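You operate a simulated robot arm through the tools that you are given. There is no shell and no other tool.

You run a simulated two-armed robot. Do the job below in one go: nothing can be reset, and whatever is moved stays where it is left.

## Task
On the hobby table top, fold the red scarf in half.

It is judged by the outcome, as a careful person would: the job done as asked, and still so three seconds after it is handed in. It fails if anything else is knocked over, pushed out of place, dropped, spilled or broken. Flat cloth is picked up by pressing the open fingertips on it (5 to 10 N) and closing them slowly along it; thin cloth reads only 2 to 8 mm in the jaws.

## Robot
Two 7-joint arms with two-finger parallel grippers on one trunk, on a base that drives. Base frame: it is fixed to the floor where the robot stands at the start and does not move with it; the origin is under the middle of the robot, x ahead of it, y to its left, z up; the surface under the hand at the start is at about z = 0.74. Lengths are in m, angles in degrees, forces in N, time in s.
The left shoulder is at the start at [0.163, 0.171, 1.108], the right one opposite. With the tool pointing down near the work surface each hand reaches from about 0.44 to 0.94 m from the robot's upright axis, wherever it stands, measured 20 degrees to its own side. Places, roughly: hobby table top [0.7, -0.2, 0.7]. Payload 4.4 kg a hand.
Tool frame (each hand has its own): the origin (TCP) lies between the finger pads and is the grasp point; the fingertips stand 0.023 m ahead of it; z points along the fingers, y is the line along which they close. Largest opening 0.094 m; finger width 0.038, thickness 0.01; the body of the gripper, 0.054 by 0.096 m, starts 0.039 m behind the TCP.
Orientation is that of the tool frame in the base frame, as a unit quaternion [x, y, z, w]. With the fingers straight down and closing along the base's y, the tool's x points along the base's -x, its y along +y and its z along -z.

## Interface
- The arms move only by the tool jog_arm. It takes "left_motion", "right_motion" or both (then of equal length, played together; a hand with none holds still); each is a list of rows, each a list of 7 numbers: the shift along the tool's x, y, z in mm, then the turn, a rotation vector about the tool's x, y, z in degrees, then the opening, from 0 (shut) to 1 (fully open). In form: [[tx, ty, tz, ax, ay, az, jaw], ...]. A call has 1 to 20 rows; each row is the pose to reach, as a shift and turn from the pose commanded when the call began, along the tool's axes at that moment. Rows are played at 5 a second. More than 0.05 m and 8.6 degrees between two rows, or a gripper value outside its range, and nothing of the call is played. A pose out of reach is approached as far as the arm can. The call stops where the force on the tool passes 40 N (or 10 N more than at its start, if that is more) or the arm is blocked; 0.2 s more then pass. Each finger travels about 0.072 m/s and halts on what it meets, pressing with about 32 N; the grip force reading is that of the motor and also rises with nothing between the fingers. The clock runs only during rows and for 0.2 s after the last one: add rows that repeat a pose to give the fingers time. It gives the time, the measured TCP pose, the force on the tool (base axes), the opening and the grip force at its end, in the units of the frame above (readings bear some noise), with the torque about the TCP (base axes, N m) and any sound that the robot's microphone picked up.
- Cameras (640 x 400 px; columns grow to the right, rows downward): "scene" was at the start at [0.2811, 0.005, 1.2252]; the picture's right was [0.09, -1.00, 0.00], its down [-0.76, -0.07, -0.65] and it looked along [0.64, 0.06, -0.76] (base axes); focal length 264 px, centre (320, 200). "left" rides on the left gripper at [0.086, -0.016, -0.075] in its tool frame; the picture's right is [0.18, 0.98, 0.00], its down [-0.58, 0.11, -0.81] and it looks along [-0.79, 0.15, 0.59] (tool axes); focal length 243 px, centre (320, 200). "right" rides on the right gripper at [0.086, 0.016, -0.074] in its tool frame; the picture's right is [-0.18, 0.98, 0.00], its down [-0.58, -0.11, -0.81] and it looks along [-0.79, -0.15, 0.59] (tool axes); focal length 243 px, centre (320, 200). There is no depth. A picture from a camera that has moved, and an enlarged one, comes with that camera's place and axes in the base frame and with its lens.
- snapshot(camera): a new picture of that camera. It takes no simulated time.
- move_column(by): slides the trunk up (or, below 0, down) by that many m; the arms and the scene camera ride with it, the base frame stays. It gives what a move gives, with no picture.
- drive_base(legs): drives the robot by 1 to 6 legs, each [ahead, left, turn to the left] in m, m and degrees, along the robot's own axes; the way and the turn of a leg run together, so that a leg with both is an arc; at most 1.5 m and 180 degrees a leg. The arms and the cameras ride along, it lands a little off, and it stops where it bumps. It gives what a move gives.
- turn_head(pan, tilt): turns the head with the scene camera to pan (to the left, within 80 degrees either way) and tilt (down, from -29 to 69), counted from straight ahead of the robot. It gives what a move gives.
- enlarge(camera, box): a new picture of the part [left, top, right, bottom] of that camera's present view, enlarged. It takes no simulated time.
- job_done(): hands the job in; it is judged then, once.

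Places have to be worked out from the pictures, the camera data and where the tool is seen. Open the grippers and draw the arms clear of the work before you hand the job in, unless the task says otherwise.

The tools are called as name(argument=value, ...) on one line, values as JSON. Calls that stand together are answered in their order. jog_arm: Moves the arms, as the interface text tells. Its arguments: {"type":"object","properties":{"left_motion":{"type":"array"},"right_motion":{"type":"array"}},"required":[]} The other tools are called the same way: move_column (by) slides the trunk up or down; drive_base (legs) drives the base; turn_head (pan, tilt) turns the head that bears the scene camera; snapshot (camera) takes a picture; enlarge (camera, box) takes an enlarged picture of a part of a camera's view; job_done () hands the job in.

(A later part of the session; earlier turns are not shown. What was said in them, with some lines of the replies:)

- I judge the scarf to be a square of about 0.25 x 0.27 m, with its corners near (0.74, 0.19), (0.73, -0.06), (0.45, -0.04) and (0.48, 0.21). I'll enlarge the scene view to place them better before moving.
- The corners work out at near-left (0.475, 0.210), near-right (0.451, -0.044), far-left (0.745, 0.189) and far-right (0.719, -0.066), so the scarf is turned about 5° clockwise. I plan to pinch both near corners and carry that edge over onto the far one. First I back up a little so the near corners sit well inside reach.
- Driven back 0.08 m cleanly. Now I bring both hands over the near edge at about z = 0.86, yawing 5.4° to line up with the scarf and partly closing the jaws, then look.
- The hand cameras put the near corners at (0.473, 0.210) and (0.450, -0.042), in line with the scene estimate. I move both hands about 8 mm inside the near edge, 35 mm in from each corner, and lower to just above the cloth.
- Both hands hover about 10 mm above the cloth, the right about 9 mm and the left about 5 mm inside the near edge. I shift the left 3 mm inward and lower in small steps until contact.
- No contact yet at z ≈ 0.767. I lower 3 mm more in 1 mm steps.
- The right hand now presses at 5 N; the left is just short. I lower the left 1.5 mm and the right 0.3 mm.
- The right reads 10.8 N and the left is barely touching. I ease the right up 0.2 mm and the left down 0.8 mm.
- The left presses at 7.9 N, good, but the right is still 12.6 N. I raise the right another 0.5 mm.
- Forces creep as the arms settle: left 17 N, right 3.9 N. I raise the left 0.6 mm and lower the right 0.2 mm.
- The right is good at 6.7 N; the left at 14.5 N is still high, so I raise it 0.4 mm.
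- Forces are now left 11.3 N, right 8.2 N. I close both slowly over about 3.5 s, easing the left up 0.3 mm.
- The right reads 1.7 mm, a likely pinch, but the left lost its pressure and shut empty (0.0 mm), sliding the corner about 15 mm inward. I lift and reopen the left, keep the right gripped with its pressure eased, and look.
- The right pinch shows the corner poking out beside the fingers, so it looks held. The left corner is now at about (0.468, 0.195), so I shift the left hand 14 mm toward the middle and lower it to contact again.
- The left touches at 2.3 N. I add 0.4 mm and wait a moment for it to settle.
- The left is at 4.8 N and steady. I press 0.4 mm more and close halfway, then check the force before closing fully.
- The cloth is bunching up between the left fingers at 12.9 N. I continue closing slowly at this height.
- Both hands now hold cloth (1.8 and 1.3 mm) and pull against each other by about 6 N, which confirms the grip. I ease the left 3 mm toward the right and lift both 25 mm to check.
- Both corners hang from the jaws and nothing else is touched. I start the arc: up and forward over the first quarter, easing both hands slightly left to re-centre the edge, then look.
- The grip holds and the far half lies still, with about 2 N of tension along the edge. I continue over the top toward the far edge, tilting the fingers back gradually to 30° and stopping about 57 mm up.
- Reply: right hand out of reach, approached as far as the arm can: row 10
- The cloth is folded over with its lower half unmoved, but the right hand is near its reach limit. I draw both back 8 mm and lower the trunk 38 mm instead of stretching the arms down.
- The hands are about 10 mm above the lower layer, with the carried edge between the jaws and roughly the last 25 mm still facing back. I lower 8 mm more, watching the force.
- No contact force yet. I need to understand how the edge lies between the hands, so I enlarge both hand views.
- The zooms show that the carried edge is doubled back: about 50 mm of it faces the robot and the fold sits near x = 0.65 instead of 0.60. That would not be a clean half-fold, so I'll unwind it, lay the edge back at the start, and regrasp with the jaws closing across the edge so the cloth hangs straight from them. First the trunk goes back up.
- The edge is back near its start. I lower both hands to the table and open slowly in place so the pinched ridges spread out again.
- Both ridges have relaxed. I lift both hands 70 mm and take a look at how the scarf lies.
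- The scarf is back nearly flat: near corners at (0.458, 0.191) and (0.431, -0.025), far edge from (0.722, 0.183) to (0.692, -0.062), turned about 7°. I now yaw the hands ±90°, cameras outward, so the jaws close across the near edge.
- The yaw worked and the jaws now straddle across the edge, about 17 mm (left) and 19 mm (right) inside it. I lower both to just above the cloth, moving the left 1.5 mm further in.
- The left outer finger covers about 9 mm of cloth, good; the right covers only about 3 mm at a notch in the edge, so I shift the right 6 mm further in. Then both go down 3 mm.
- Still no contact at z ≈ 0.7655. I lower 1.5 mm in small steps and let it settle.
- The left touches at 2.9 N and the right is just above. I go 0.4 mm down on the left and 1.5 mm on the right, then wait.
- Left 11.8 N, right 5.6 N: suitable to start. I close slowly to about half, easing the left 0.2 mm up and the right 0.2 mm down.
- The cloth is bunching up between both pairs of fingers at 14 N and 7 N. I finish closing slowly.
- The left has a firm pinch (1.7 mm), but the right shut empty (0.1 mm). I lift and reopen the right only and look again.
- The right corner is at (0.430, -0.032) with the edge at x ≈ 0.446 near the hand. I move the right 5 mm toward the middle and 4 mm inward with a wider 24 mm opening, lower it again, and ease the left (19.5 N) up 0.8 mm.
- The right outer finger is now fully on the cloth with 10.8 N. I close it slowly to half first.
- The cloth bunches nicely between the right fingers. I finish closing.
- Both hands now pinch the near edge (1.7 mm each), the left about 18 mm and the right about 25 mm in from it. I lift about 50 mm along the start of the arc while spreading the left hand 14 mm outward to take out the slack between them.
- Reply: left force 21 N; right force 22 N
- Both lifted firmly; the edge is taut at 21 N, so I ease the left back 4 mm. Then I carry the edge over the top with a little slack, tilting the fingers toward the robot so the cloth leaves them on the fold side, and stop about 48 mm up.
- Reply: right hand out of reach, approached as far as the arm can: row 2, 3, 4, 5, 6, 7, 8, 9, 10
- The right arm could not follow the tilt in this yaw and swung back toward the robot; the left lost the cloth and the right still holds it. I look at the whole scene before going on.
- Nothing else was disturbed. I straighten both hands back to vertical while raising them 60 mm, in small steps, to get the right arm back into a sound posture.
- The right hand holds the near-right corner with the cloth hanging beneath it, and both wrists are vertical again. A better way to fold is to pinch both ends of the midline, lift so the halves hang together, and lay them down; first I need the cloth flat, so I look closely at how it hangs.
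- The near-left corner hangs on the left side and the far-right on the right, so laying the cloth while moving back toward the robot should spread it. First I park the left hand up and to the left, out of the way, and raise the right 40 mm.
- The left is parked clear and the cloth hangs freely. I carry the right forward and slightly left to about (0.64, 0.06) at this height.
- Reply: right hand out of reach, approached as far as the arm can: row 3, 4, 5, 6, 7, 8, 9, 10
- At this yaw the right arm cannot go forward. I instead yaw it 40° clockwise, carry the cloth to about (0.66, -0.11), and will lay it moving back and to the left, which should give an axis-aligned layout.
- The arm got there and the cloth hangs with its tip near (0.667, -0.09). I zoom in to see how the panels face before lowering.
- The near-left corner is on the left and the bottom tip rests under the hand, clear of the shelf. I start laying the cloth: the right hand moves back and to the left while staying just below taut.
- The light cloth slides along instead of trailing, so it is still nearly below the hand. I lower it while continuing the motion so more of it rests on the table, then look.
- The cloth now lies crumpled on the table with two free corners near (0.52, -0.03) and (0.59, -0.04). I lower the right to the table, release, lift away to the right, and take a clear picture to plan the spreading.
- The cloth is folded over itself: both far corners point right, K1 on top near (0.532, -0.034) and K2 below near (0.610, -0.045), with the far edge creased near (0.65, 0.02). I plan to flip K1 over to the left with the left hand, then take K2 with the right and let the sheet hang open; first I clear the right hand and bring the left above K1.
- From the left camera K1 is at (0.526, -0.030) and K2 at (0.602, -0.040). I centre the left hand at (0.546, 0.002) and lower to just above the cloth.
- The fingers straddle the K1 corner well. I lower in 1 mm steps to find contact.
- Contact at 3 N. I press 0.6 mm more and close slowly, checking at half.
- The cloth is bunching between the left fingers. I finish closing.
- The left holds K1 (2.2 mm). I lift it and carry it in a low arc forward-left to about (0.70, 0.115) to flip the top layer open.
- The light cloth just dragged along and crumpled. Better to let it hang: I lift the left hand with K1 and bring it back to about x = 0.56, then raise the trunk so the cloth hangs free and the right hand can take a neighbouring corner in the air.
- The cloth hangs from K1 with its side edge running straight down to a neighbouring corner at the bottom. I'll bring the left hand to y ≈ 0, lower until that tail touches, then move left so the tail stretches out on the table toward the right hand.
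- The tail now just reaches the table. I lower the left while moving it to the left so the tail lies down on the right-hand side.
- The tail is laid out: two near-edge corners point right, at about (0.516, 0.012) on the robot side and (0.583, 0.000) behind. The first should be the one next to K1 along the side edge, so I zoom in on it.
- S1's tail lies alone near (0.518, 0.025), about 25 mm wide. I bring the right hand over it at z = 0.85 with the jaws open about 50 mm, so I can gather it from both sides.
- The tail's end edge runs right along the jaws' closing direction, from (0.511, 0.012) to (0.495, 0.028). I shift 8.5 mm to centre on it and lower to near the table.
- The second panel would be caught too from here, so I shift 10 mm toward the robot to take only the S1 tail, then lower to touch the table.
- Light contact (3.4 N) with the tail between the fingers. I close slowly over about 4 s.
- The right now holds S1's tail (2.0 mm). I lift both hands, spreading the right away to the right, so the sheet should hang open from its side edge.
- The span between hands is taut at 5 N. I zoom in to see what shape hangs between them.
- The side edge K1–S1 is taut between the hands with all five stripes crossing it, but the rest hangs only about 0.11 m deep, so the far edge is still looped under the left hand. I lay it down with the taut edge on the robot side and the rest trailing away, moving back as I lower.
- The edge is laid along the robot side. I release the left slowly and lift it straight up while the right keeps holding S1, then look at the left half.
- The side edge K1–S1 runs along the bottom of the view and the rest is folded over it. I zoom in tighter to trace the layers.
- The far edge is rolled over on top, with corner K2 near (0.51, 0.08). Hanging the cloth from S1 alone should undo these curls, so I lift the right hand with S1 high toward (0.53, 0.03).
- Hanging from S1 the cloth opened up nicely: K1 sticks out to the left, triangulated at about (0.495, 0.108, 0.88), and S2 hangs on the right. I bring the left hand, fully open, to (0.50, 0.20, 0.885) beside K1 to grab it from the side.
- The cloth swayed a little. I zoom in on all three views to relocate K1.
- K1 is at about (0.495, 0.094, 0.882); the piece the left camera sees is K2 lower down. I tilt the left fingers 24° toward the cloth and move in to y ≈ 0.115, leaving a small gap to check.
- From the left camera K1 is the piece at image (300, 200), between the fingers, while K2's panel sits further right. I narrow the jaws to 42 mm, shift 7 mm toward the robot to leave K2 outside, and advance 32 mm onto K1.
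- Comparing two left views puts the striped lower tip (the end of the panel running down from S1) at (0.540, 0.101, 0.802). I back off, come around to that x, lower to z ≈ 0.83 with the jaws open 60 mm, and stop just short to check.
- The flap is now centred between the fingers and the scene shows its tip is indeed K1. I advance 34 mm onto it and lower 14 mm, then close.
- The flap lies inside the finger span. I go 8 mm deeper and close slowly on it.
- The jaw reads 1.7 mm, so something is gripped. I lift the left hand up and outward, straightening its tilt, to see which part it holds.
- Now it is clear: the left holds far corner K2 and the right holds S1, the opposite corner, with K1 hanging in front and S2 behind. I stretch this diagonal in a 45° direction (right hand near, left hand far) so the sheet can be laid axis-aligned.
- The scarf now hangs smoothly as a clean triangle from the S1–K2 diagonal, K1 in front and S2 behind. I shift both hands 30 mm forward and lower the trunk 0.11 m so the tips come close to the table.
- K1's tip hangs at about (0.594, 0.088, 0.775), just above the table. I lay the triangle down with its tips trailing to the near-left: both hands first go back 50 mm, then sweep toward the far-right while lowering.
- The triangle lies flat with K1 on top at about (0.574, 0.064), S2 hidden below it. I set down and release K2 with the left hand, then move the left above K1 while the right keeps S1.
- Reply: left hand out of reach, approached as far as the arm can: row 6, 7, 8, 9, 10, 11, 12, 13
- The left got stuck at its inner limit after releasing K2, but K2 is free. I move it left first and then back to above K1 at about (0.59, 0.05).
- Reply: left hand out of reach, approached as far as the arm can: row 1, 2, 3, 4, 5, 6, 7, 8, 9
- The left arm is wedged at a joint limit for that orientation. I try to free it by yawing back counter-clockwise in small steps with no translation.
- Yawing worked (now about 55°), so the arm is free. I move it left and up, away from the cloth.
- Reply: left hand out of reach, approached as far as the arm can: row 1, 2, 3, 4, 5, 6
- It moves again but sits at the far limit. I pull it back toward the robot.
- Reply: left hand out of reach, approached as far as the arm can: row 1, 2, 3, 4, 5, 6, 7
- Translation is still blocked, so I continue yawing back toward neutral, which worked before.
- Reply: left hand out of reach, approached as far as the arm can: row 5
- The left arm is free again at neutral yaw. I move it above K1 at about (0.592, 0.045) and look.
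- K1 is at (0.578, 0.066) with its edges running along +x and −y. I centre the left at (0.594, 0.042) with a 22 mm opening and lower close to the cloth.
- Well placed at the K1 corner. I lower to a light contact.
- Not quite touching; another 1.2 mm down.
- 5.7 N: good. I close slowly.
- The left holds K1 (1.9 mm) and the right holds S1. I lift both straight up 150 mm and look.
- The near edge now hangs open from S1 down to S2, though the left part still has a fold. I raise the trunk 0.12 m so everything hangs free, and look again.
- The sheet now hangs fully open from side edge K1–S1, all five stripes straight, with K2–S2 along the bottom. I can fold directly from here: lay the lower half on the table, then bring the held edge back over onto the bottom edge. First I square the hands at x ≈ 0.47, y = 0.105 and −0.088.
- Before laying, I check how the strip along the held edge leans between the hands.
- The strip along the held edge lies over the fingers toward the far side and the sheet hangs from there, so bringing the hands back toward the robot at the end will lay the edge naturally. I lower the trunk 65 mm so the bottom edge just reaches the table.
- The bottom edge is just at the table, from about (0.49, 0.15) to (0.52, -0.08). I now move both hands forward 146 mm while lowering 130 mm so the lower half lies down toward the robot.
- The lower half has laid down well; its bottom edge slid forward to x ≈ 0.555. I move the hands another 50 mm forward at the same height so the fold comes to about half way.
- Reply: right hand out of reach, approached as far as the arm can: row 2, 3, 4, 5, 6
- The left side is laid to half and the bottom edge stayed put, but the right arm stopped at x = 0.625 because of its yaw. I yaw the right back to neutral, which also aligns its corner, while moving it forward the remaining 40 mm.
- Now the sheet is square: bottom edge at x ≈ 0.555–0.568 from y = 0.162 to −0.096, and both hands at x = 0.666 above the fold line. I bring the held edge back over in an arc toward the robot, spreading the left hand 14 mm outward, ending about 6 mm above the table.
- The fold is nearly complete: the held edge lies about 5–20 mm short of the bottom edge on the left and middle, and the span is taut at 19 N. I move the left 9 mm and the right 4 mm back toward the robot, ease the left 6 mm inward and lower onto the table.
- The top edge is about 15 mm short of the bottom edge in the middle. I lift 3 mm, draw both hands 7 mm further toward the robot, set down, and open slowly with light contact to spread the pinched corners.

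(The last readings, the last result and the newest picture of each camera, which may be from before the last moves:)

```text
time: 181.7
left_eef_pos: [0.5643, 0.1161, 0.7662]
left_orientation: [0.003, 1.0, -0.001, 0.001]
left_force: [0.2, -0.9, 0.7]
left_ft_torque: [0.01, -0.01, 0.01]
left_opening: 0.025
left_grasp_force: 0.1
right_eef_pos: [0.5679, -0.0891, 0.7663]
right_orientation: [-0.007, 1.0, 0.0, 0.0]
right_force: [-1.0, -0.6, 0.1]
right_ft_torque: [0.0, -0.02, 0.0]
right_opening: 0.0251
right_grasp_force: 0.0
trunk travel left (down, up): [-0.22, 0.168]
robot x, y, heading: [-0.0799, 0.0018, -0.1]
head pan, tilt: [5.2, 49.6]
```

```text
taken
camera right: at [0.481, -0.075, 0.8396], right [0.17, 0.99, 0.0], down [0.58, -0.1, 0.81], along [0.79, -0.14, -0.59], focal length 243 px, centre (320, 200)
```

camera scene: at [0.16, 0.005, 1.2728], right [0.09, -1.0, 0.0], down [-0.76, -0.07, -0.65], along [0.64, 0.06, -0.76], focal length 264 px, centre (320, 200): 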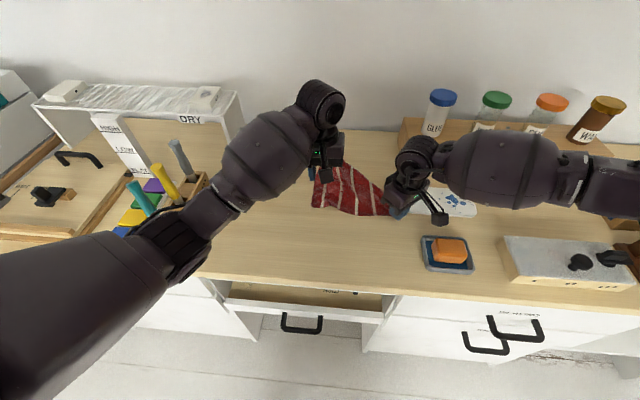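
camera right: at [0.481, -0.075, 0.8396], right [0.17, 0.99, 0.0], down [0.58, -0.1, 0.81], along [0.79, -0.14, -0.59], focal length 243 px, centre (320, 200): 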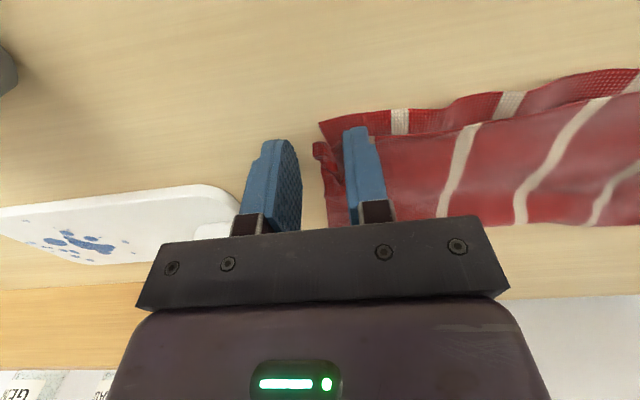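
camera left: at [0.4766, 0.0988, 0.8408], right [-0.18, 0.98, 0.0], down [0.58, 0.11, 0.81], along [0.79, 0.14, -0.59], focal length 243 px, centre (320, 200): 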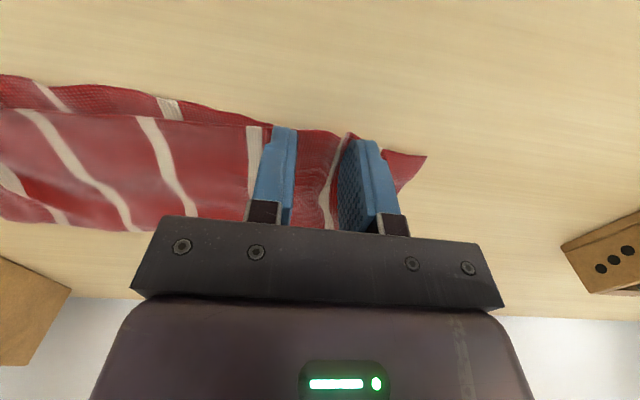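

Released cleanly on both sides. I lift both hands straight up and part them to view the result.

jog_arm(left_motion=[[0, 0, -4, 0, 0, 0, 0.3], [0, 0, -20, 0, 0, 0, 0.3], [0, 0, -50, 0, 0, 0, 0.3], [0, 10, -85, 0, 0, 0, 0.3], [10, 40, -115, 0, 0, 0, 0.3], [20, 75, -140, 0, 0, 0, 0.3], [25, 110, -150, 0, 0, 0, 0.3], [25, 145, -150, 0, 0, 0, 0.3]], right_motion=[[0, 0, -4, 0, 0, 0, 0.3], [0, 0, -20, 0, 0, 0, 0.3], [0, 0, -50, 0, 0, 0, 0.3], [0, -10, -85, 0, 0, 0, 0.3], [10, -40, -115, 0, 0, 0, 0.3], [20, -75, -140, 0, 0, 0, 0.3], [25, -110, -150, 0, 0, 0, 0.3], [25, -145, -150, 0, 0, 0, 0.3]])

snapshot(camera="scene")

enlarge(camera="scene", box=[250, 140, 390, 250])

snapshot(camera="left")

snapshot(camera="right")

```text
time: 183.5
left_eef_pos: [0.5359, 0.2601, 0.9144]
left_orientation: [0.002, 1.0, -0.001, 0.002]
left_force: [-0.8, 0.2, -0.5]
left_ft_torque: [-0.02, 0.01, 0.0]
left_opening: 0.0282
left_grasp_force: 0.0
right_eef_pos: [0.547, -0.2369, 0.9154]
right_orientation: [-0.007, 1.0, -0.001, 0.0]
right_force: [1.1, 0.3, 0.1]
right_ft_torque: [0.01, 0.0, -0.01]
right_opening: 0.0282
right_grasp_force: 0.0
trunk travel left (down, up): [-0.22, 0.168]
robot x, y, heading: [-0.0785, 0.0004, 0.1]
head pan, tilt: [5.2, 49.6]
```

```text
taken
camera scene: at [0.109, 0.005, 1.334], right [0.09, -1.0, 0.0], down [-0.76, -0.07, -0.65], along [0.65, 0.06, -0.76], focal length 264 px, centre (320, 200)
```

scene: 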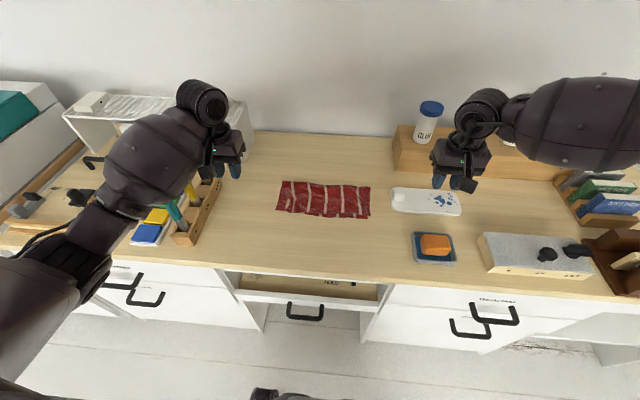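

```text
3.64 times, centred on (320, 195) of scene
camera zoom: at [0.109, 0.005, 1.334], right [0.09, -1.0, 0.0], down [-0.76, -0.07, -0.65], along [0.65, 0.06, -0.76], focal length 958 px, centre (320, 218)
```

zoom: 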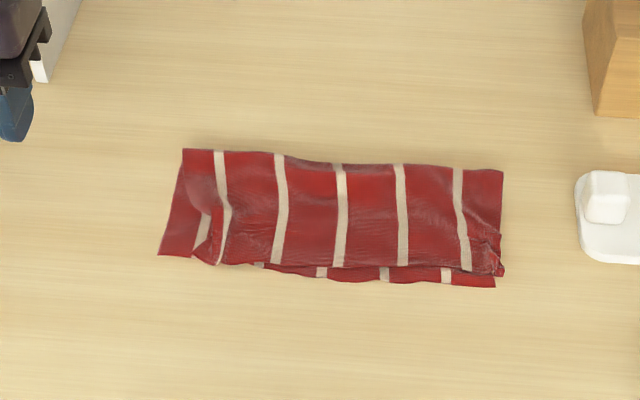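

```text
taken
camera left: at [0.4489, 0.245, 0.9907], right [-0.18, 0.98, 0.0], down [0.58, 0.11, 0.81], along [0.79, 0.14, -0.59], focal length 243 px, centre (320, 200)
```

left: 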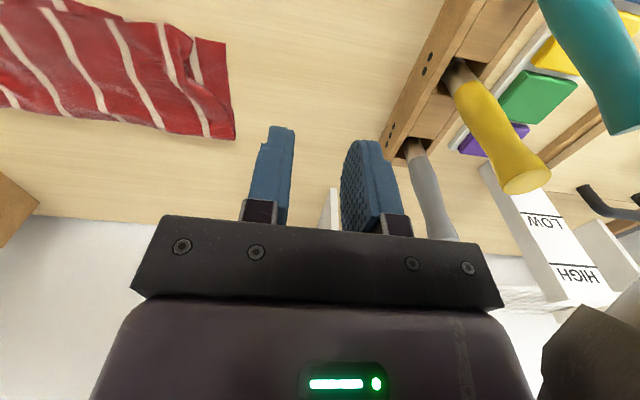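

```text
taken
camera right: at [0.4585, -0.2217, 0.9902], right [0.17, 0.99, 0.0], down [0.58, -0.1, 0.81], along [0.79, -0.14, -0.59], focal length 243 px, centre (320, 200)
```

right: 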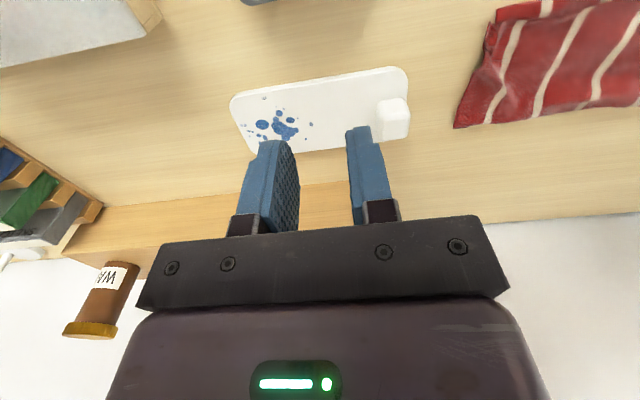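

The scarf lies folded in half with the fold on the far side. The top layer's left corner K1 is bunched about 4 cm short of K2 below it, so I zoom in on both corners to tidy them.

enlarge(camera="scene", box=[280, 170, 320, 205])

enlarge(camera="scene", box=[340, 175, 380, 220])

enlarge(camera="left", box=[100, 0, 280, 160])

```text
11.43 times, centred on (300, 188) of scene
camera zoom: at [0.109, 0.005, 1.334], right [0.09, -1.0, 0.0], down [-0.76, -0.07, -0.65], along [0.65, 0.06, -0.76], focal length 3011 px, centre (549, 343)
```

zoom: 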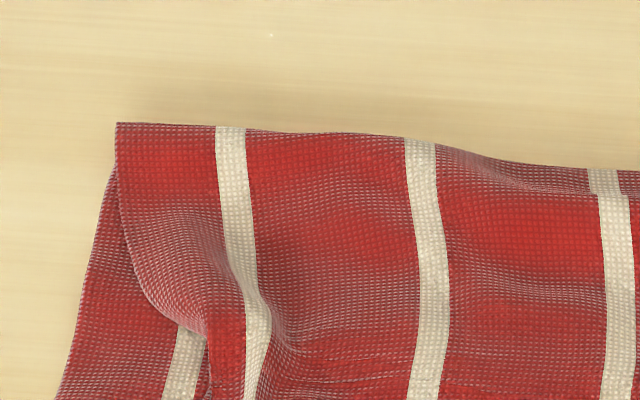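

```text
8.89 times, centred on (360, 198) of scene
camera zoom: at [0.109, 0.005, 1.334], right [0.09, -1.0, 0.0], down [-0.76, -0.07, -0.65], along [0.65, 0.06, -0.76], focal length 2342 px, centre (-36, 222)
```

zoom: 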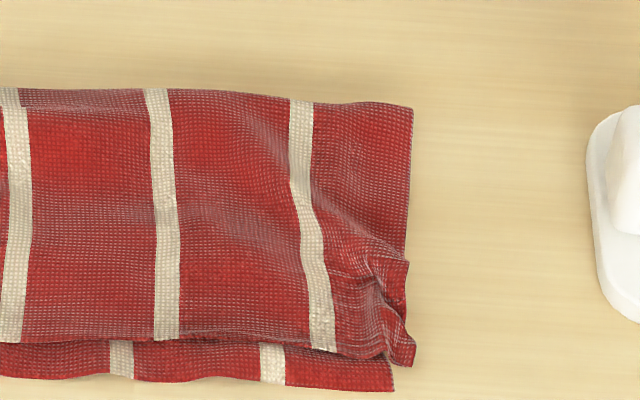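

```text
2.50 times, centred on (190, 80) of left
camera zoom: at [0.4489, 0.245, 0.9907], right [-0.18, 0.98, 0.0], down [0.58, 0.11, 0.81], along [0.79, 0.14, -0.59], focal length 606 px, centre (645, 500)
```

zoom: 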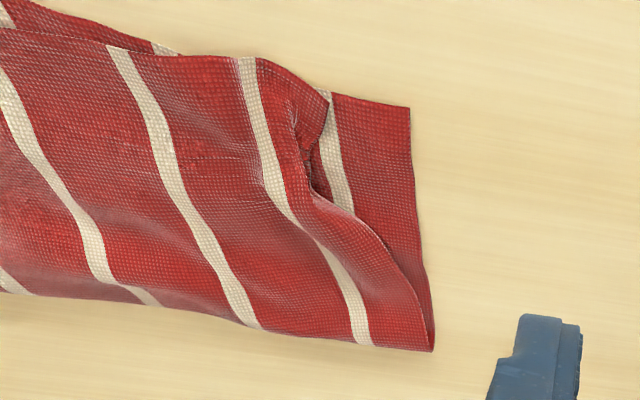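

K1 sits at (0.558, 0.149) and K2 below it at (0.556, 0.177), with the gap taken up by the bunched spot. I bring the closed left fingertips over the K1 corner at (0.567, 0.138) to press lightly and stroke it outward.

jog_arm(left_motion=[[-10, -30, 0, 0, 0, 0, 0.1], [-20, -65, 10, 0, 0, 0, 0], [-31, -100, 30, 0, 0, 0, 0], [-31, -122, 60, 0, 0, 0, 0], [-31, -122, 95, 0, 0, 0, 0], [-31, -122, 120, 0, 0, 0, 0], [-31, -122, 136, 0, 0, 0, 0], [-31, -122, 136, 0, 0, 0, 0]])

snapshot(camera="left")

```text
time: 185.3
left_eef_pos: [0.5698, 0.1389, 0.7774]
left_orientation: [0.003, 1.0, -0.001, 0.001]
left_force: [-0.2, 0.7, -0.2]
left_ft_torque: [0.0, -0.02, 0.01]
left_opening: 0.0001
left_grasp_force: 32.0
right_eef_pos: [0.5455, -0.236, 0.9163]
right_orientation: [-0.007, 1.0, 0.0, -0.001]
right_force: [0.4, 0.5, 0.2]
right_ft_torque: [0.0, 0.04, -0.03]
right_opening: 0.0281
right_grasp_force: 0.1
trunk travel left (down, up): [-0.22, 0.168]
robot x, y, heading: [-0.0774, 0.0004, -0.1]
head pan, tilt: [5.2, 49.6]
```

```text
taken
camera left: at [0.4821, 0.1224, 0.853], right [-0.18, 0.98, 0.0], down [0.58, 0.11, 0.81], along [0.79, 0.14, -0.59], focal length 243 px, centre (320, 200)
```

left: 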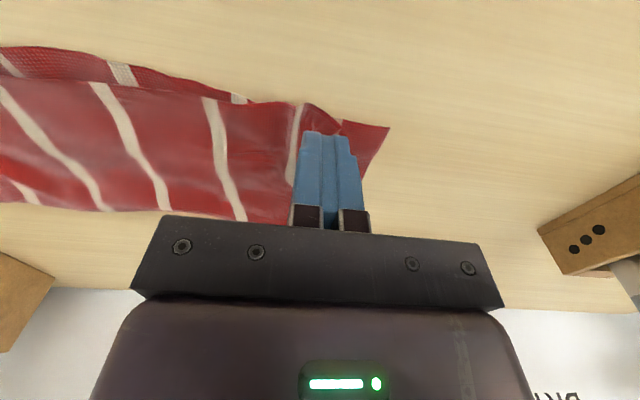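

The closed fingertips are right over the bunched corner. I lower in small steps to a light touch.

jog_arm(left_motion=[[0, 0, 3, 0, 0, 0, 0], [0, 0, 6, 0, 0, 0, 0], [0, 0, 8, 0, 0, 0, 0], [0, 0, 9, 0, 0, 0, 0], [0, 0, 10, 0, 0, 0, 0], [0, 0, 10, 0, 0, 0, 0]])

```text
time: 186.7
left_eef_pos: [0.5692, 0.1391, 0.7686]
left_orientation: [0.003, 1.0, 0.0, 0.0]
left_force: [0.2, -0.3, -1.3]
left_ft_torque: [-0.05, 0.01, -0.01]
left_opening: 0.0001
left_grasp_force: 31.9
right_eef_pos: [0.5457, -0.2353, 0.9159]
right_orientation: [-0.007, 1.0, 0.0, -0.001]
right_force: [0.4, 0.4, 0.3]
right_ft_torque: [0.04, -0.02, 0.02]
right_opening: 0.0284
right_grasp_force: 0.1
trunk travel left (down, up): [-0.22, 0.168]
robot x, y, heading: [-0.0811, -0.0008, -0.1]
head pan, tilt: [5.2, 49.6]
```

jog_arm(left_motion=[[0, 0, 1, 0, 0, 0, 0], [0, 0, 2, 0, 0, 0, 0], [0, 0, 2.5, 0, 0, 0, 0], [0, 0, 2.5, 0, 0, 0, 0], [0, 0, 2.5, 0, 0, 0, 0]])

```text
time: 187.9
left_eef_pos: [0.5698, 0.1388, 0.7678]
left_orientation: [0.001, 1.0, -0.001, 0.002]
left_force: [0.2, 0.2, 0.4]
left_ft_torque: [-0.02, -0.01, 0.02]
left_opening: 0.0
left_grasp_force: 31.7
right_eef_pos: [0.5454, -0.2363, 0.915]
right_orientation: [-0.008, 1.0, 0.0, -0.001]
right_force: [0.0, -0.5, 0.8]
right_ft_torque: [0.0, 0.0, 0.01]
right_opening: 0.0283
right_grasp_force: 0.1
trunk travel left (down, up): [-0.22, 0.168]
robot x, y, heading: [-0.078, -0.0003, -0.1]
head pan, tilt: [5.2, 49.6]
```

Barely touching at z ≈ 0.767. I go 1.5 mm further and check the force.

jog_arm(left_motion=[[0, 0, 0.7, 0, 0, 0, 0], [0, 0, 1.5, 0, 0, 0, 0], [0, 0, 1.5, 0, 0, 0, 0], [0, 0, 1.5, 0, 0, 0, 0]])

```text
time: 188.9
left_eef_pos: [0.5711, 0.1384, 0.7657]
left_orientation: [0.003, 1.0, -0.001, 0.0]
left_force: [-0.5, 0.5, 1.5]
left_ft_torque: [0.0, 0.01, -0.01]
left_opening: 0.0001
left_grasp_force: 31.6
right_eef_pos: [0.5454, -0.2363, 0.9166]
right_orientation: [-0.007, 1.0, 0.0, -0.001]
right_force: [-0.1, 0.5, 0.2]
right_ft_torque: [-0.01, 0.03, -0.02]
right_opening: 0.0282
right_grasp_force: 0.1
trunk travel left (down, up): [-0.22, 0.168]
robot x, y, heading: [-0.078, -0.001, 0.4]
head pan, tilt: [5.2, 49.6]
```

1.5 N of contact. I add 0.3 mm and stroke 26 mm outward (left) slowly.

jog_arm(left_motion=[[0, 0, 0.3, 0, 0, 0, 0], [0, 2, 0.3, 0, 0, 0, 0], [0, 5, 0.3, 0, 0, 0, 0], [0, 8, 0.3, 0, 0, 0, 0], [0, 11, 0.3, 0, 0, 0, 0], [0, 14, 0.3, 0, 0, 0, 0], [0, 17, 0.3, 0, 0, 0, 0], [0, 20, 0.3, 0, 0, 0, 0], [0, 23, 0.3, 0, 0, 0, 0], [0, 26, 0.3, 0, 0, 0, 0], [0, 26, 0.3, 0, 0, 0, 0]])

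snapshot(camera="left")

enlarge(camera="scene", box=[250, 140, 390, 250])

```text
time: 191.3
left_eef_pos: [0.5696, 0.1646, 0.7655]
left_orientation: [0.002, 1.0, 0.0, 0.001]
left_force: [0.3, 0.1, 3.4]
left_ft_torque: [-0.02, -0.01, 0.01]
left_opening: 0.0001
left_grasp_force: 32.5
right_eef_pos: [0.5449, -0.2362, 0.9163]
right_orientation: [-0.007, 1.0, 0.001, 0.0]
right_force: [-0.2, -0.1, -0.3]
right_ft_torque: [0.01, 0.02, -0.01]
right_opening: 0.0282
right_grasp_force: 0.0
trunk travel left (down, up): [-0.22, 0.168]
robot x, y, heading: [-0.0794, 0.0003, 0.0]
head pan, tilt: [5.2, 49.6]
```

```text
taken
camera left: at [0.4822, 0.1487, 0.8402], right [-0.18, 0.98, 0.0], down [0.58, 0.11, 0.81], along [0.79, 0.14, -0.59], focal length 243 px, centre (320, 200)
```

left: 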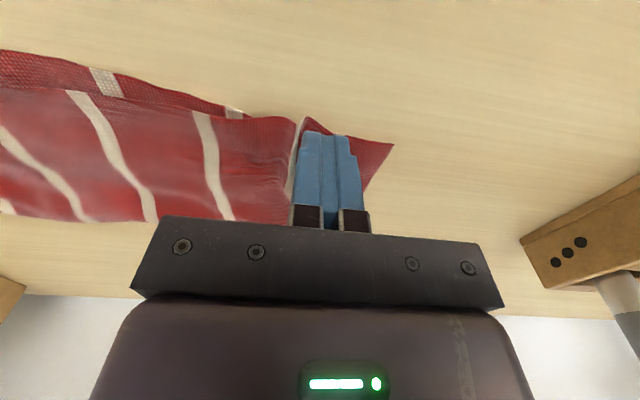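

```text
3.64 times, centred on (320, 195) of scene
camera zoom: at [0.1091, 0.0048, 1.334], right [0.09, -1.0, 0.0], down [-0.76, -0.07, -0.65], along [0.65, 0.06, -0.76], focal length 958 px, centre (320, 218)
```

zoom: 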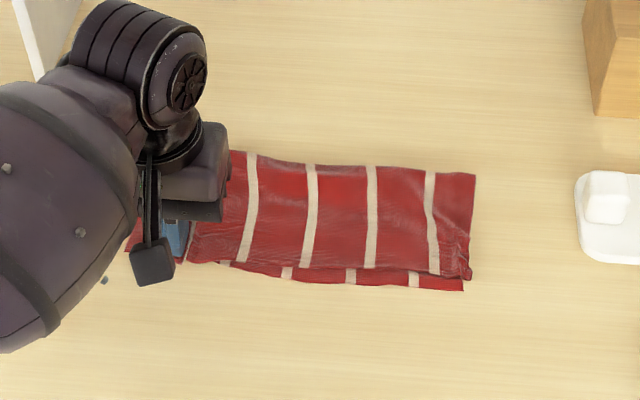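

The whole scarf slid with the stroke, so I need an anchor. I lift the left slightly and bring the closed right fingertips down on the middle of the scarf at about (0.61, 0.02) to hold it.

jog_arm(left_motion=[[0, 0, -6, 0, 0, 0, 0], [0, 0, -15, 0, 0, 0, 0], [0, 0, -15, 0, 0, 0, 0], [0, 0, -15, 0, 0, 0, 0], [0, 0, -15, 0, 0, 0, 0], [0, 0, -15, 0, 0, 0, 0], [0, 0, -15, 0, 0, 0, 0], [0, 0, -15, 0, 0, 0, 0], [0, 0, -15, 0, 0, 0, 0], [0, 0, -15, 0, 0, 0, 0], [0, 0, -15, 0, 0, 0, 0], [0, 0, -15, 0, 0, 0, 0]], right_motion=[[-8, 32, 0, 0, 0, 0, 0.1], [-16, 64, 0, 0, 0, 0, 0], [-24, 96, 0, 0, 0, 0, 0], [-32, 128, 5, 0, 0, 0, 0], [-40, 160, 20, 0, 0, 0, 0], [-48, 192, 45, 0, 0, 0, 0], [-56, 224, 75, 0, 0, 0, 0], [-65, 256, 105, 0, 0, 0, 0], [-65, 256, 130, 0, 0, 0, 0], [-65, 256, 143, 0, 0, 0, 0], [-65, 256, 147, 0, 0, 0, 0], [-65, 256, 147, 0, 0, 0, 0]])

snapshot(camera="left")

snapshot(camera="right")

```text
time: 193.9
left_eef_pos: [0.5697, 0.1633, 0.7799]
left_orientation: [0.003, 1.0, -0.001, 0.001]
left_force: [0.7, -0.4, 0.2]
left_ft_torque: [0.03, 0.02, -0.02]
left_opening: 0.0
left_grasp_force: 32.2
right_eef_pos: [0.6047, 0.0225, 0.7673]
right_orientation: [-0.006, 1.0, 0.0, 0.0]
right_force: [-0.4, -1.3, -0.2]
right_ft_torque: [0.05, 0.0, -0.02]
right_opening: 0.0
right_grasp_force: 31.8
trunk travel left (down, up): [-0.22, 0.168]
robot x, y, heading: [-0.0755, 0.0008, 0.1]
head pan, tilt: [5.2, 49.6]
```

```text
taken
camera left: at [0.482, 0.1479, 0.8555], right [-0.18, 0.98, 0.0], down [0.58, 0.11, 0.81], along [0.79, 0.14, -0.59], focal length 243 px, centre (320, 200)
```

left: 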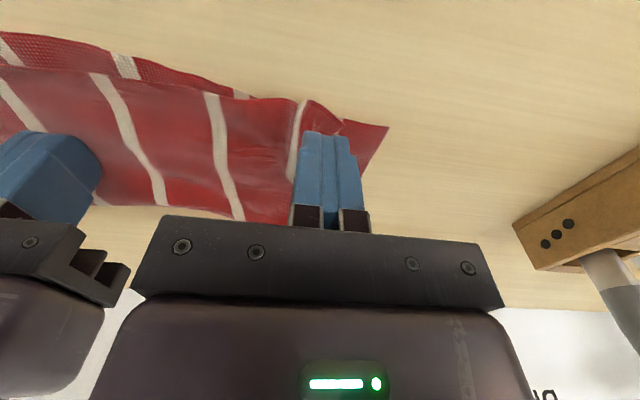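

```text
taken
camera right: at [0.5187, 0.0365, 0.842], right [0.17, 0.99, 0.0], down [0.58, -0.1, 0.81], along [0.79, -0.14, -0.59], focal length 243 px, centre (320, 200)
```

right: 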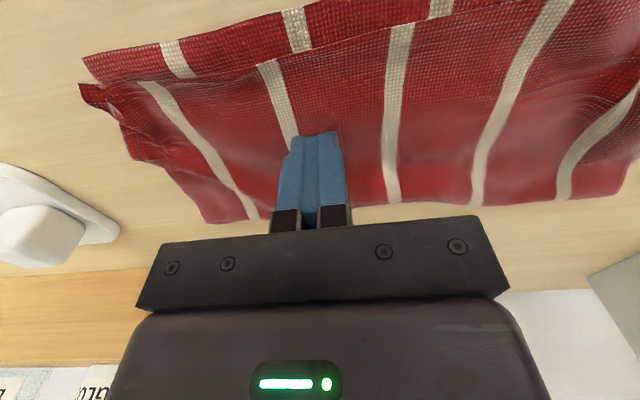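

The right is just above the cloth at its centre. I press it down gently to anchor.

jog_arm(right_motion=[[0, 0, 1, 0, 0, 0, 0], [0, 0, 2, 0, 0, 0, 0], [0, 0, 3, 0, 0, 0, 0], [0, 0, 3, 0, 0, 0, 0], [0, 0, 3, 0, 0, 0, 0]])

```text
time: 195.1
left_eef_pos: [0.5701, 0.1637, 0.7807]
left_orientation: [0.003, 1.0, 0.0, 0.001]
left_force: [-0.2, -0.8, -0.1]
left_ft_torque: [0.0, 0.0, -0.02]
left_opening: 0.0002
left_grasp_force: 31.9
right_eef_pos: [0.6056, 0.0223, 0.7639]
right_orientation: [-0.007, 1.0, -0.001, 0.0]
right_force: [-0.2, -0.1, 1.0]
right_ft_torque: [0.02, 0.0, 0.01]
right_opening: 0.0002
right_grasp_force: 32.3
trunk travel left (down, up): [-0.22, 0.168]
robot x, y, heading: [-0.0792, -0.0061, 0.1]
head pan, tilt: [5.2, 49.6]
```

The right touches at 1 N. I press it 0.7 mm more and lower the left back to contact.

jog_arm(left_motion=[[0, 0, 5, 0, 0, 0, 0], [0, 0, 10, 0, 0, 0, 0], [0, 0, 13, 0, 0, 0, 0], [0, 0, 14.8, 0, 0, 0, 0], [0, 0, 14.8, 0, 0, 0, 0]], right_motion=[[0, 0, 0.3, 0, 0, 0, 0], [0, 0, 0.7, 0, 0, 0, 0], [0, 0, 0.7, 0, 0, 0, 0], [0, 0, 0.7, 0, 0, 0, 0], [0, 0, 0.7, 0, 0, 0, 0]])

```text
time: 196.3
left_eef_pos: [0.5694, 0.164, 0.7668]
left_orientation: [0.003, 1.0, -0.001, 0.0]
left_force: [-0.4, -0.4, 1.7]
left_ft_torque: [0.0, 0.01, 0.0]
left_opening: 0.0001
left_grasp_force: 31.8
right_eef_pos: [0.6045, 0.0232, 0.7648]
right_orientation: [-0.007, 1.0, 0.001, 0.0]
right_force: [1.0, -0.6, 1.2]
right_ft_torque: [0.0, -0.01, -0.01]
right_opening: 0.0
right_grasp_force: 31.8
trunk travel left (down, up): [-0.22, 0.168]
robot x, y, heading: [-0.0782, -0.0033, -0.1]
head pan, tilt: [5.2, 49.6]
```

The right needs more pressure to anchor; I add 0.6 mm there.

jog_arm(right_motion=[[0, 0, 0.3, 0, 0, 0, 0], [0, 0, 0.6, 0, 0, 0, 0], [0, 0, 0.6, 0, 0, 0, 0], [0, 0, 0.6, 0, 0, 0, 0]])

```text
time: 197.3
left_eef_pos: [0.5686, 0.1635, 0.7655]
left_orientation: [0.003, 1.0, -0.001, 0.001]
left_force: [0.8, 0.2, 0.7]
left_ft_torque: [0.0, -0.05, 0.01]
left_opening: 0.0
left_grasp_force: 32.1
right_eef_pos: [0.6052, 0.0229, 0.7645]
right_orientation: [-0.007, 1.0, 0.0, 0.001]
right_force: [0.1, 0.4, 5.6]
right_ft_torque: [0.01, 0.04, 0.03]
right_opening: 0.0
right_grasp_force: 31.9
trunk travel left (down, up): [-0.22, 0.168]
robot x, y, heading: [-0.0787, 0.0026, 0.3]
head pan, tilt: [5.2, 49.6]
```

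The anchor presses at 5.6 N (slowly rising) and the left touches at about 1 N. I stroke the left 26 mm outward with light pressure.

jog_arm(left_motion=[[0, 0, 0.2, 0, 0, 0, 0], [0, 2, 0.2, 0, 0, 0, 0], [0, 5, 0.2, 0, 0, 0, 0], [0, 8, 0.2, 0, 0, 0, 0], [0, 11, 0.2, 0, 0, 0, 0], [0, 14, 0.2, 0, 0, 0, 0], [0, 17, 0.2, 0, 0, 0, 0], [0, 20, 0.2, 0, 0, 0, 0], [0, 23, 0.2, 0, 0, 0, 0], [0, 26, 0.2, 0, 0, 0, 0], [0, 26, 0.2, 0, 0, 0, 0]])

snapshot(camera="left")

snapshot(camera="right")

```text
time: 199.7
left_eef_pos: [0.569, 0.1903, 0.7652]
left_orientation: [0.002, 1.0, -0.001, 0.001]
left_force: [0.2, 0.8, 0.0]
left_ft_torque: [0.0, -0.01, 0.04]
left_opening: 0.0
left_grasp_force: 32.3
right_eef_pos: [0.6049, 0.0229, 0.7651]
right_orientation: [-0.006, 1.0, 0.0, 0.001]
right_force: [-0.2, 1.0, 7.8]
right_ft_torque: [0.06, -0.02, 0.01]
right_opening: 0.0002
right_grasp_force: 32.3
trunk travel left (down, up): [-0.22, 0.168]
robot x, y, heading: [-0.0801, 0.0002, -0.1]
head pan, tilt: [5.2, 49.6]
```

```text
taken
camera left: at [0.482, 0.1742, 0.8406], right [-0.18, 0.98, 0.0], down [0.58, 0.11, 0.81], along [0.79, 0.14, -0.59], focal length 243 px, centre (320, 200)
```

left: 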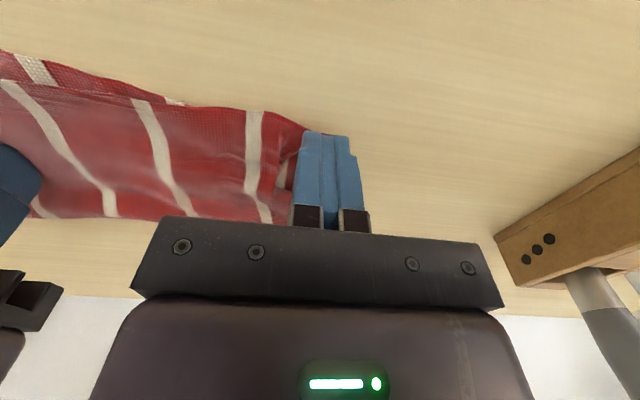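

```text
taken
camera right: at [0.5187, 0.0367, 0.8385], right [0.17, 0.99, 0.0], down [0.58, -0.1, 0.81], along [0.79, -0.14, -0.59], focal length 243 px, centre (320, 200)
```

right: 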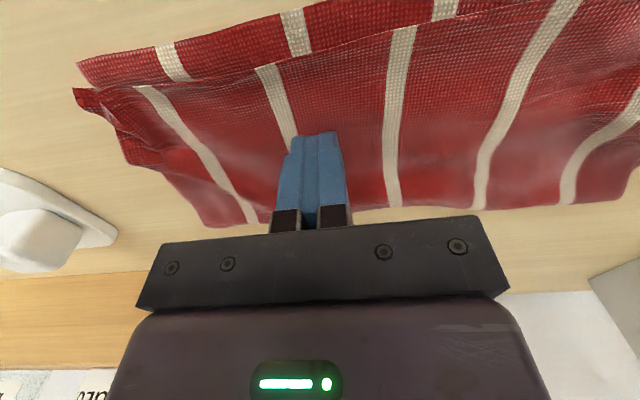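

The anchor held and the left finger slid over the corner. I lift the left away and look.

jog_arm(left_motion=[[0, 0, -8, 0, 0, 0, 0], [0, 5, -30, 0, 0, 0, 0], [0, 25, -60, 0, 0, 0, 0], [0, 55, -85, 0, 0, 0, 0], [0, 80, -100, 0, 0, 0, 0]])

snapshot(camera="left")

enlarge(camera="scene", box=[250, 140, 390, 250])

enlarge(camera="left", box=[60, 0, 260, 160])

```text
time: 200.9
left_eef_pos: [0.5704, 0.2698, 0.8649]
left_orientation: [0.003, 1.0, -0.001, 0.001]
left_force: [1.0, 0.6, -0.7]
left_ft_torque: [0.04, -0.01, 0.0]
left_opening: 0.0001
left_grasp_force: 32.1
right_eef_pos: [0.6058, 0.0229, 0.7647]
right_orientation: [-0.007, 1.0, 0.0, -0.001]
right_force: [1.3, 1.7, 8.4]
right_ft_torque: [0.04, -0.04, -0.02]
right_opening: 0.0001
right_grasp_force: 32.0
trunk travel left (down, up): [-0.22, 0.168]
robot x, y, heading: [-0.0793, 0.0003, 0.1]
head pan, tilt: [5.2, 49.6]
```

```text
taken
camera left: at [0.4825, 0.2546, 0.9398], right [-0.18, 0.98, 0.0], down [0.58, 0.11, 0.81], along [0.79, 0.14, -0.59], focal length 243 px, centre (320, 200)
```

left: 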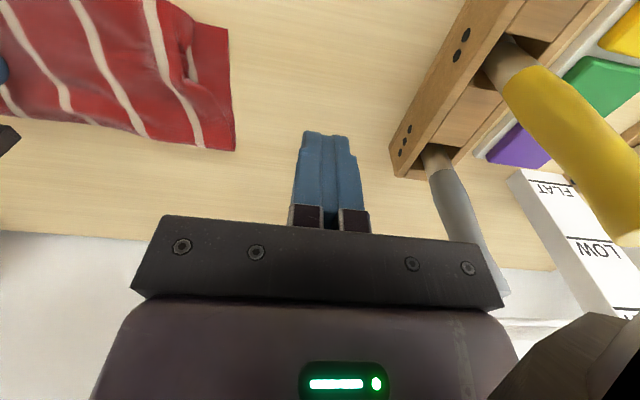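

```text
3.64 times, centred on (320, 195) of scene
camera zoom: at [0.1086, 0.0052, 1.3341], right [0.09, -1.0, 0.0], down [-0.76, -0.07, -0.65], along [0.65, 0.06, -0.76], focal length 958 px, centre (320, 218)
```

zoom: 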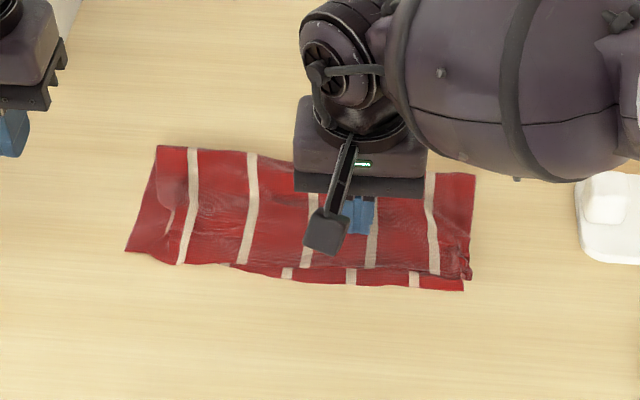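

```text
2.50 times, centred on (160, 80) of left
camera zoom: at [0.4825, 0.2546, 0.9398], right [-0.18, 0.98, 0.0], down [0.58, 0.11, 0.81], along [0.79, 0.14, -0.59], focal length 606 px, centre (720, 500)
```

zoom: 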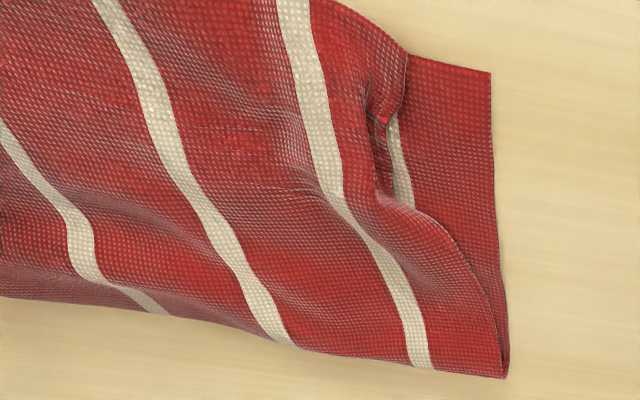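

Better: K1 is now about 22 mm from K2, with a small pucker left. I repeat the stroke once more with slightly more pressure, starting on the pucker.

jog_arm(left_motion=[[0, -35, 0, 0, 0, 0, 0], [0, -75, 25, 0, 0, 0, 0], [-2, -108, 55, 0, 0, 0, 0], [-2, -108, 85, 0, 0, 0, 0], [-2, -108, 95, 0, 0, 0, 0], [-2, -108, 98, 0, 0, 0, 0], [-2, -108, 99.5, 0, 0, 0, 0], [-2, -108, 99.5, 0, 0, 0, 0], [-2, -108, 99.5, 0, 0, 0, 0]])

```text
time: 202.9
left_eef_pos: [0.5709, 0.1642, 0.7658]
left_orientation: [0.003, 1.0, -0.001, 0.001]
left_force: [0.1, 0.1, 0.1]
left_ft_torque: [0.0, 0.03, 0.05]
left_opening: 0.0
left_grasp_force: 32.1
right_eef_pos: [0.6053, 0.0225, 0.7642]
right_orientation: [-0.007, 1.0, 0.0, 0.001]
right_force: [0.3, 0.2, 8.5]
right_ft_torque: [0.0, -0.03, 0.0]
right_opening: 0.0002
right_grasp_force: 31.5
trunk travel left (down, up): [-0.22, 0.168]
robot x, y, heading: [-0.0798, -0.0011, -0.0]
head pan, tilt: [5.2, 49.6]
```

Just above contact. I press 1.2 mm further and check.

jog_arm(left_motion=[[0, 0, 0.6, 0, 0, 0, 0], [0, 0, 1.2, 0, 0, 0, 0], [0, 0, 1.2, 0, 0, 0, 0], [0, 0, 1.2, 0, 0, 0, 0]])

```text
time: 203.9
left_eef_pos: [0.5723, 0.162, 0.7653]
left_orientation: [0.003, 1.0, -0.001, 0.001]
left_force: [-1.3, -0.2, 3.4]
left_ft_torque: [0.0, -0.02, 0.01]
left_opening: 0.0001
left_grasp_force: 31.7
right_eef_pos: [0.6062, 0.0224, 0.7654]
right_orientation: [-0.007, 1.0, 0.0, 0.001]
right_force: [1.0, -1.0, 6.3]
right_ft_torque: [0.0, 0.0, -0.01]
right_opening: 0.0001
right_grasp_force: 32.4
trunk travel left (down, up): [-0.22, 0.168]
robot x, y, heading: [-0.0827, 0.0005, 0.2]
head pan, tilt: [5.2, 49.6]
```

3.4 N on the left: I stroke 24 mm outward and lift off.

jog_arm(left_motion=[[0, 2, 0.1, 0, 0, 0, 0], [0, 5, 0.1, 0, 0, 0, 0], [0, 8, 0.1, 0, 0, 0, 0], [0, 11, 0.1, 0, 0, 0, 0], [0, 14, 0.1, 0, 0, 0, 0], [0, 17, 0.1, 0, 0, 0, 0], [0, 20, 0.1, 0, 0, 0, 0], [0, 24, 0.1, 0, 0, 0, 0], [0, 24, -5, 0, 0, 0, 0], [0, 28, -25, 0, 0, 0, 0], [0, 50, -60, 0, 0, 0, 0], [0, 85, -90, 0, 0, 0, 0], [0, 110, -100, 0, 0, 0, 0]])

enlarge(camera="scene", box=[250, 140, 390, 250])

enlarge(camera="left", box=[60, 0, 260, 160])

```text
time: 206.7
left_eef_pos: [0.5723, 0.2725, 0.8637]
left_orientation: [0.003, 1.0, -0.001, 0.001]
left_force: [-0.1, -0.2, 0.9]
left_ft_torque: [0.02, 0.03, 0.0]
left_opening: 0.0
left_grasp_force: 31.6
right_eef_pos: [0.6045, 0.0234, 0.764]
right_orientation: [-0.006, 1.0, 0.0, 0.0]
right_force: [0.2, 0.9, 8.2]
right_ft_torque: [-0.01, -0.01, 0.0]
right_opening: 0.0002
right_grasp_force: 32.0
trunk travel left (down, up): [-0.22, 0.168]
robot x, y, heading: [-0.0787, 0.0047, 0.0]
head pan, tilt: [5.2, 49.6]
```

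```text
3.64 times, centred on (320, 195) of scene
camera zoom: at [0.1085, 0.0051, 1.3341], right [0.09, -1.0, 0.0], down [-0.76, -0.07, -0.65], along [0.65, 0.06, -0.76], focal length 958 px, centre (320, 218)
```

zoom: 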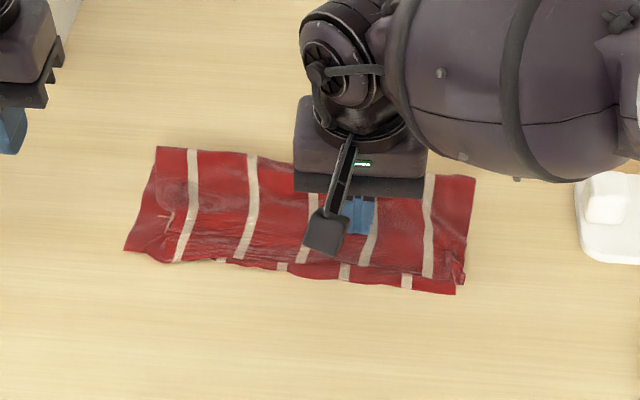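

```text
2.50 times, centred on (160, 80) of left
camera zoom: at [0.4849, 0.2571, 0.9396], right [-0.18, 0.98, 0.0], down [0.58, 0.11, 0.81], along [0.79, 0.14, -0.59], focal length 606 px, centre (720, 500)
```

zoom: 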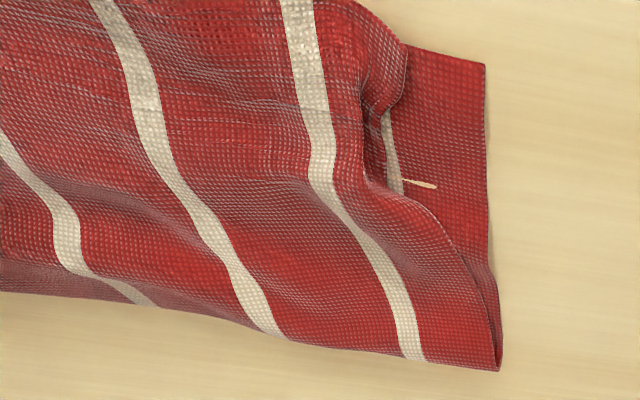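

The left corner now sits about 2 cm inside the lower one and the pucker is almost gone; the halves match well elsewhere. I lift the right anchor straight up, then draw both arms clear and open the grippers.

jog_arm(left_motion=[[0, 0, -10, 0, 0, 0, 0.2], [0, 0, -25, 0, 0, 0, 0.5], [5, 10, -45, 0, 0, 0, 0.8], [10, 20, -65, 0, 0, 0, 1], [20, 30, -85, 0, 0, 0, 1], [40, 40, -105, 0, 0, 0, 1], [60, 50, -115, 0, 0, 0, 1], [80, 55, -120, 0, 0, 0, 1], [80, 55, -120, 0, 0, 0, 1], [80, 55, -120, 0, 0, 0, 1], [80, 55, -120, 0, 0, 0, 1], [80, 55, -120, 0, 0, 0, 1]], right_motion=[[0, 0, -3, 0, 0, 0, 0], [0, 0, -15, 0, 0, 0, 0], [0, 0, -40, 0, 0, 0, 0], [0, 0, -75, 0, 0, 0, 0], [5, -15, -110, 0, 0, 0, 0.2], [15, -45, -140, 0, 0, 0, 0.5], [30, -80, -165, 0, 0, 0, 0.8], [50, -120, -185, 0, 0, 0, 1], [70, -160, -200, 0, 0, 0, 1], [90, -200, -205, 0, 0, 0, 1], [105, -240, -205, 0, 0, 0, 1], [105, -255, -205, 0, 0, 0, 1]])

snapshot(camera="scene")

enlarge(camera="scene", box=[250, 140, 390, 250])

```text
time: 209.3
left_eef_pos: [0.4939, 0.3296, 0.9841]
left_orientation: [0.001, 1.0, -0.001, 0.0]
left_force: [0.3, 0.1, 0.4]
left_ft_torque: [-0.03, 0.01, 0.02]
left_opening: 0.0941
left_grasp_force: 0.1
right_eef_pos: [0.5014, -0.236, 0.9677]
right_orientation: [-0.007, 1.0, -0.001, 0.0]
right_force: [-0.3, 0.1, -0.3]
right_ft_torque: [-0.02, -0.01, -0.01]
right_opening: 0.0943
right_grasp_force: 0.0
trunk travel left (down, up): [-0.22, 0.168]
robot x, y, heading: [-0.0792, -0.0042, -0.2]
head pan, tilt: [5.2, 49.6]
```

```text
taken
camera scene: at [0.1095, 0.0051, 1.3339], right [0.09, -1.0, 0.0], down [-0.76, -0.07, -0.65], along [0.64, 0.06, -0.76], focal length 264 px, centre (320, 200)
```

scene: 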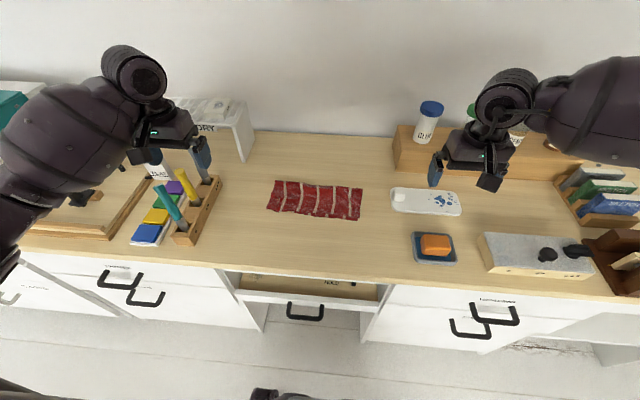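

```text
3.64 times, centred on (320, 195) of scene
camera zoom: at [0.1095, 0.0051, 1.3339], right [0.09, -1.0, 0.0], down [-0.76, -0.07, -0.65], along [0.64, 0.06, -0.76], focal length 958 px, centre (320, 218)
```

zoom: 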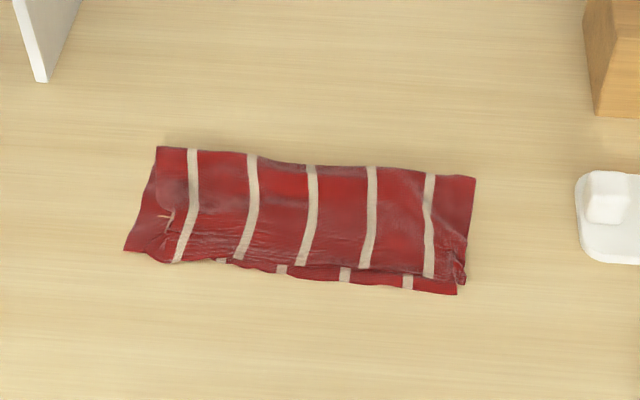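

The scarf lies flat and folded in half, with its free edges meeting to within about 2 cm. Nothing else on the table has moved, both grippers are open and the arms are clear, so I hand the job in.

job_done()

```text
The job is handed in.
```

The red scarf is folded in half on the hobby table top, with the fold on the far side and the free edges together on the robot's side. I've handed the job in; no result has come back yet.

- **Alignment:** the two halves match to within about 2 cm. The top layer's left corner sits about 2 cm inside the lower one, and in the middle and on the right the top edge stops 1–2 cm short of the lower edge. A small pucker remains near the left corner.
- **Position:** the scarf is not exactly where it started. It slid a little and turned slightly, and the fold now runs across its stripes.
- **Rest of the table:** I saw nothing else knocked over or moved. Both grippers are open and the arms are clear of the work.

It took several tries. My first fold came out doubled back, and on the second the right arm ran out of reach and crumpled the cloth. I then spread the scarf out again by its corners and folded it from there.
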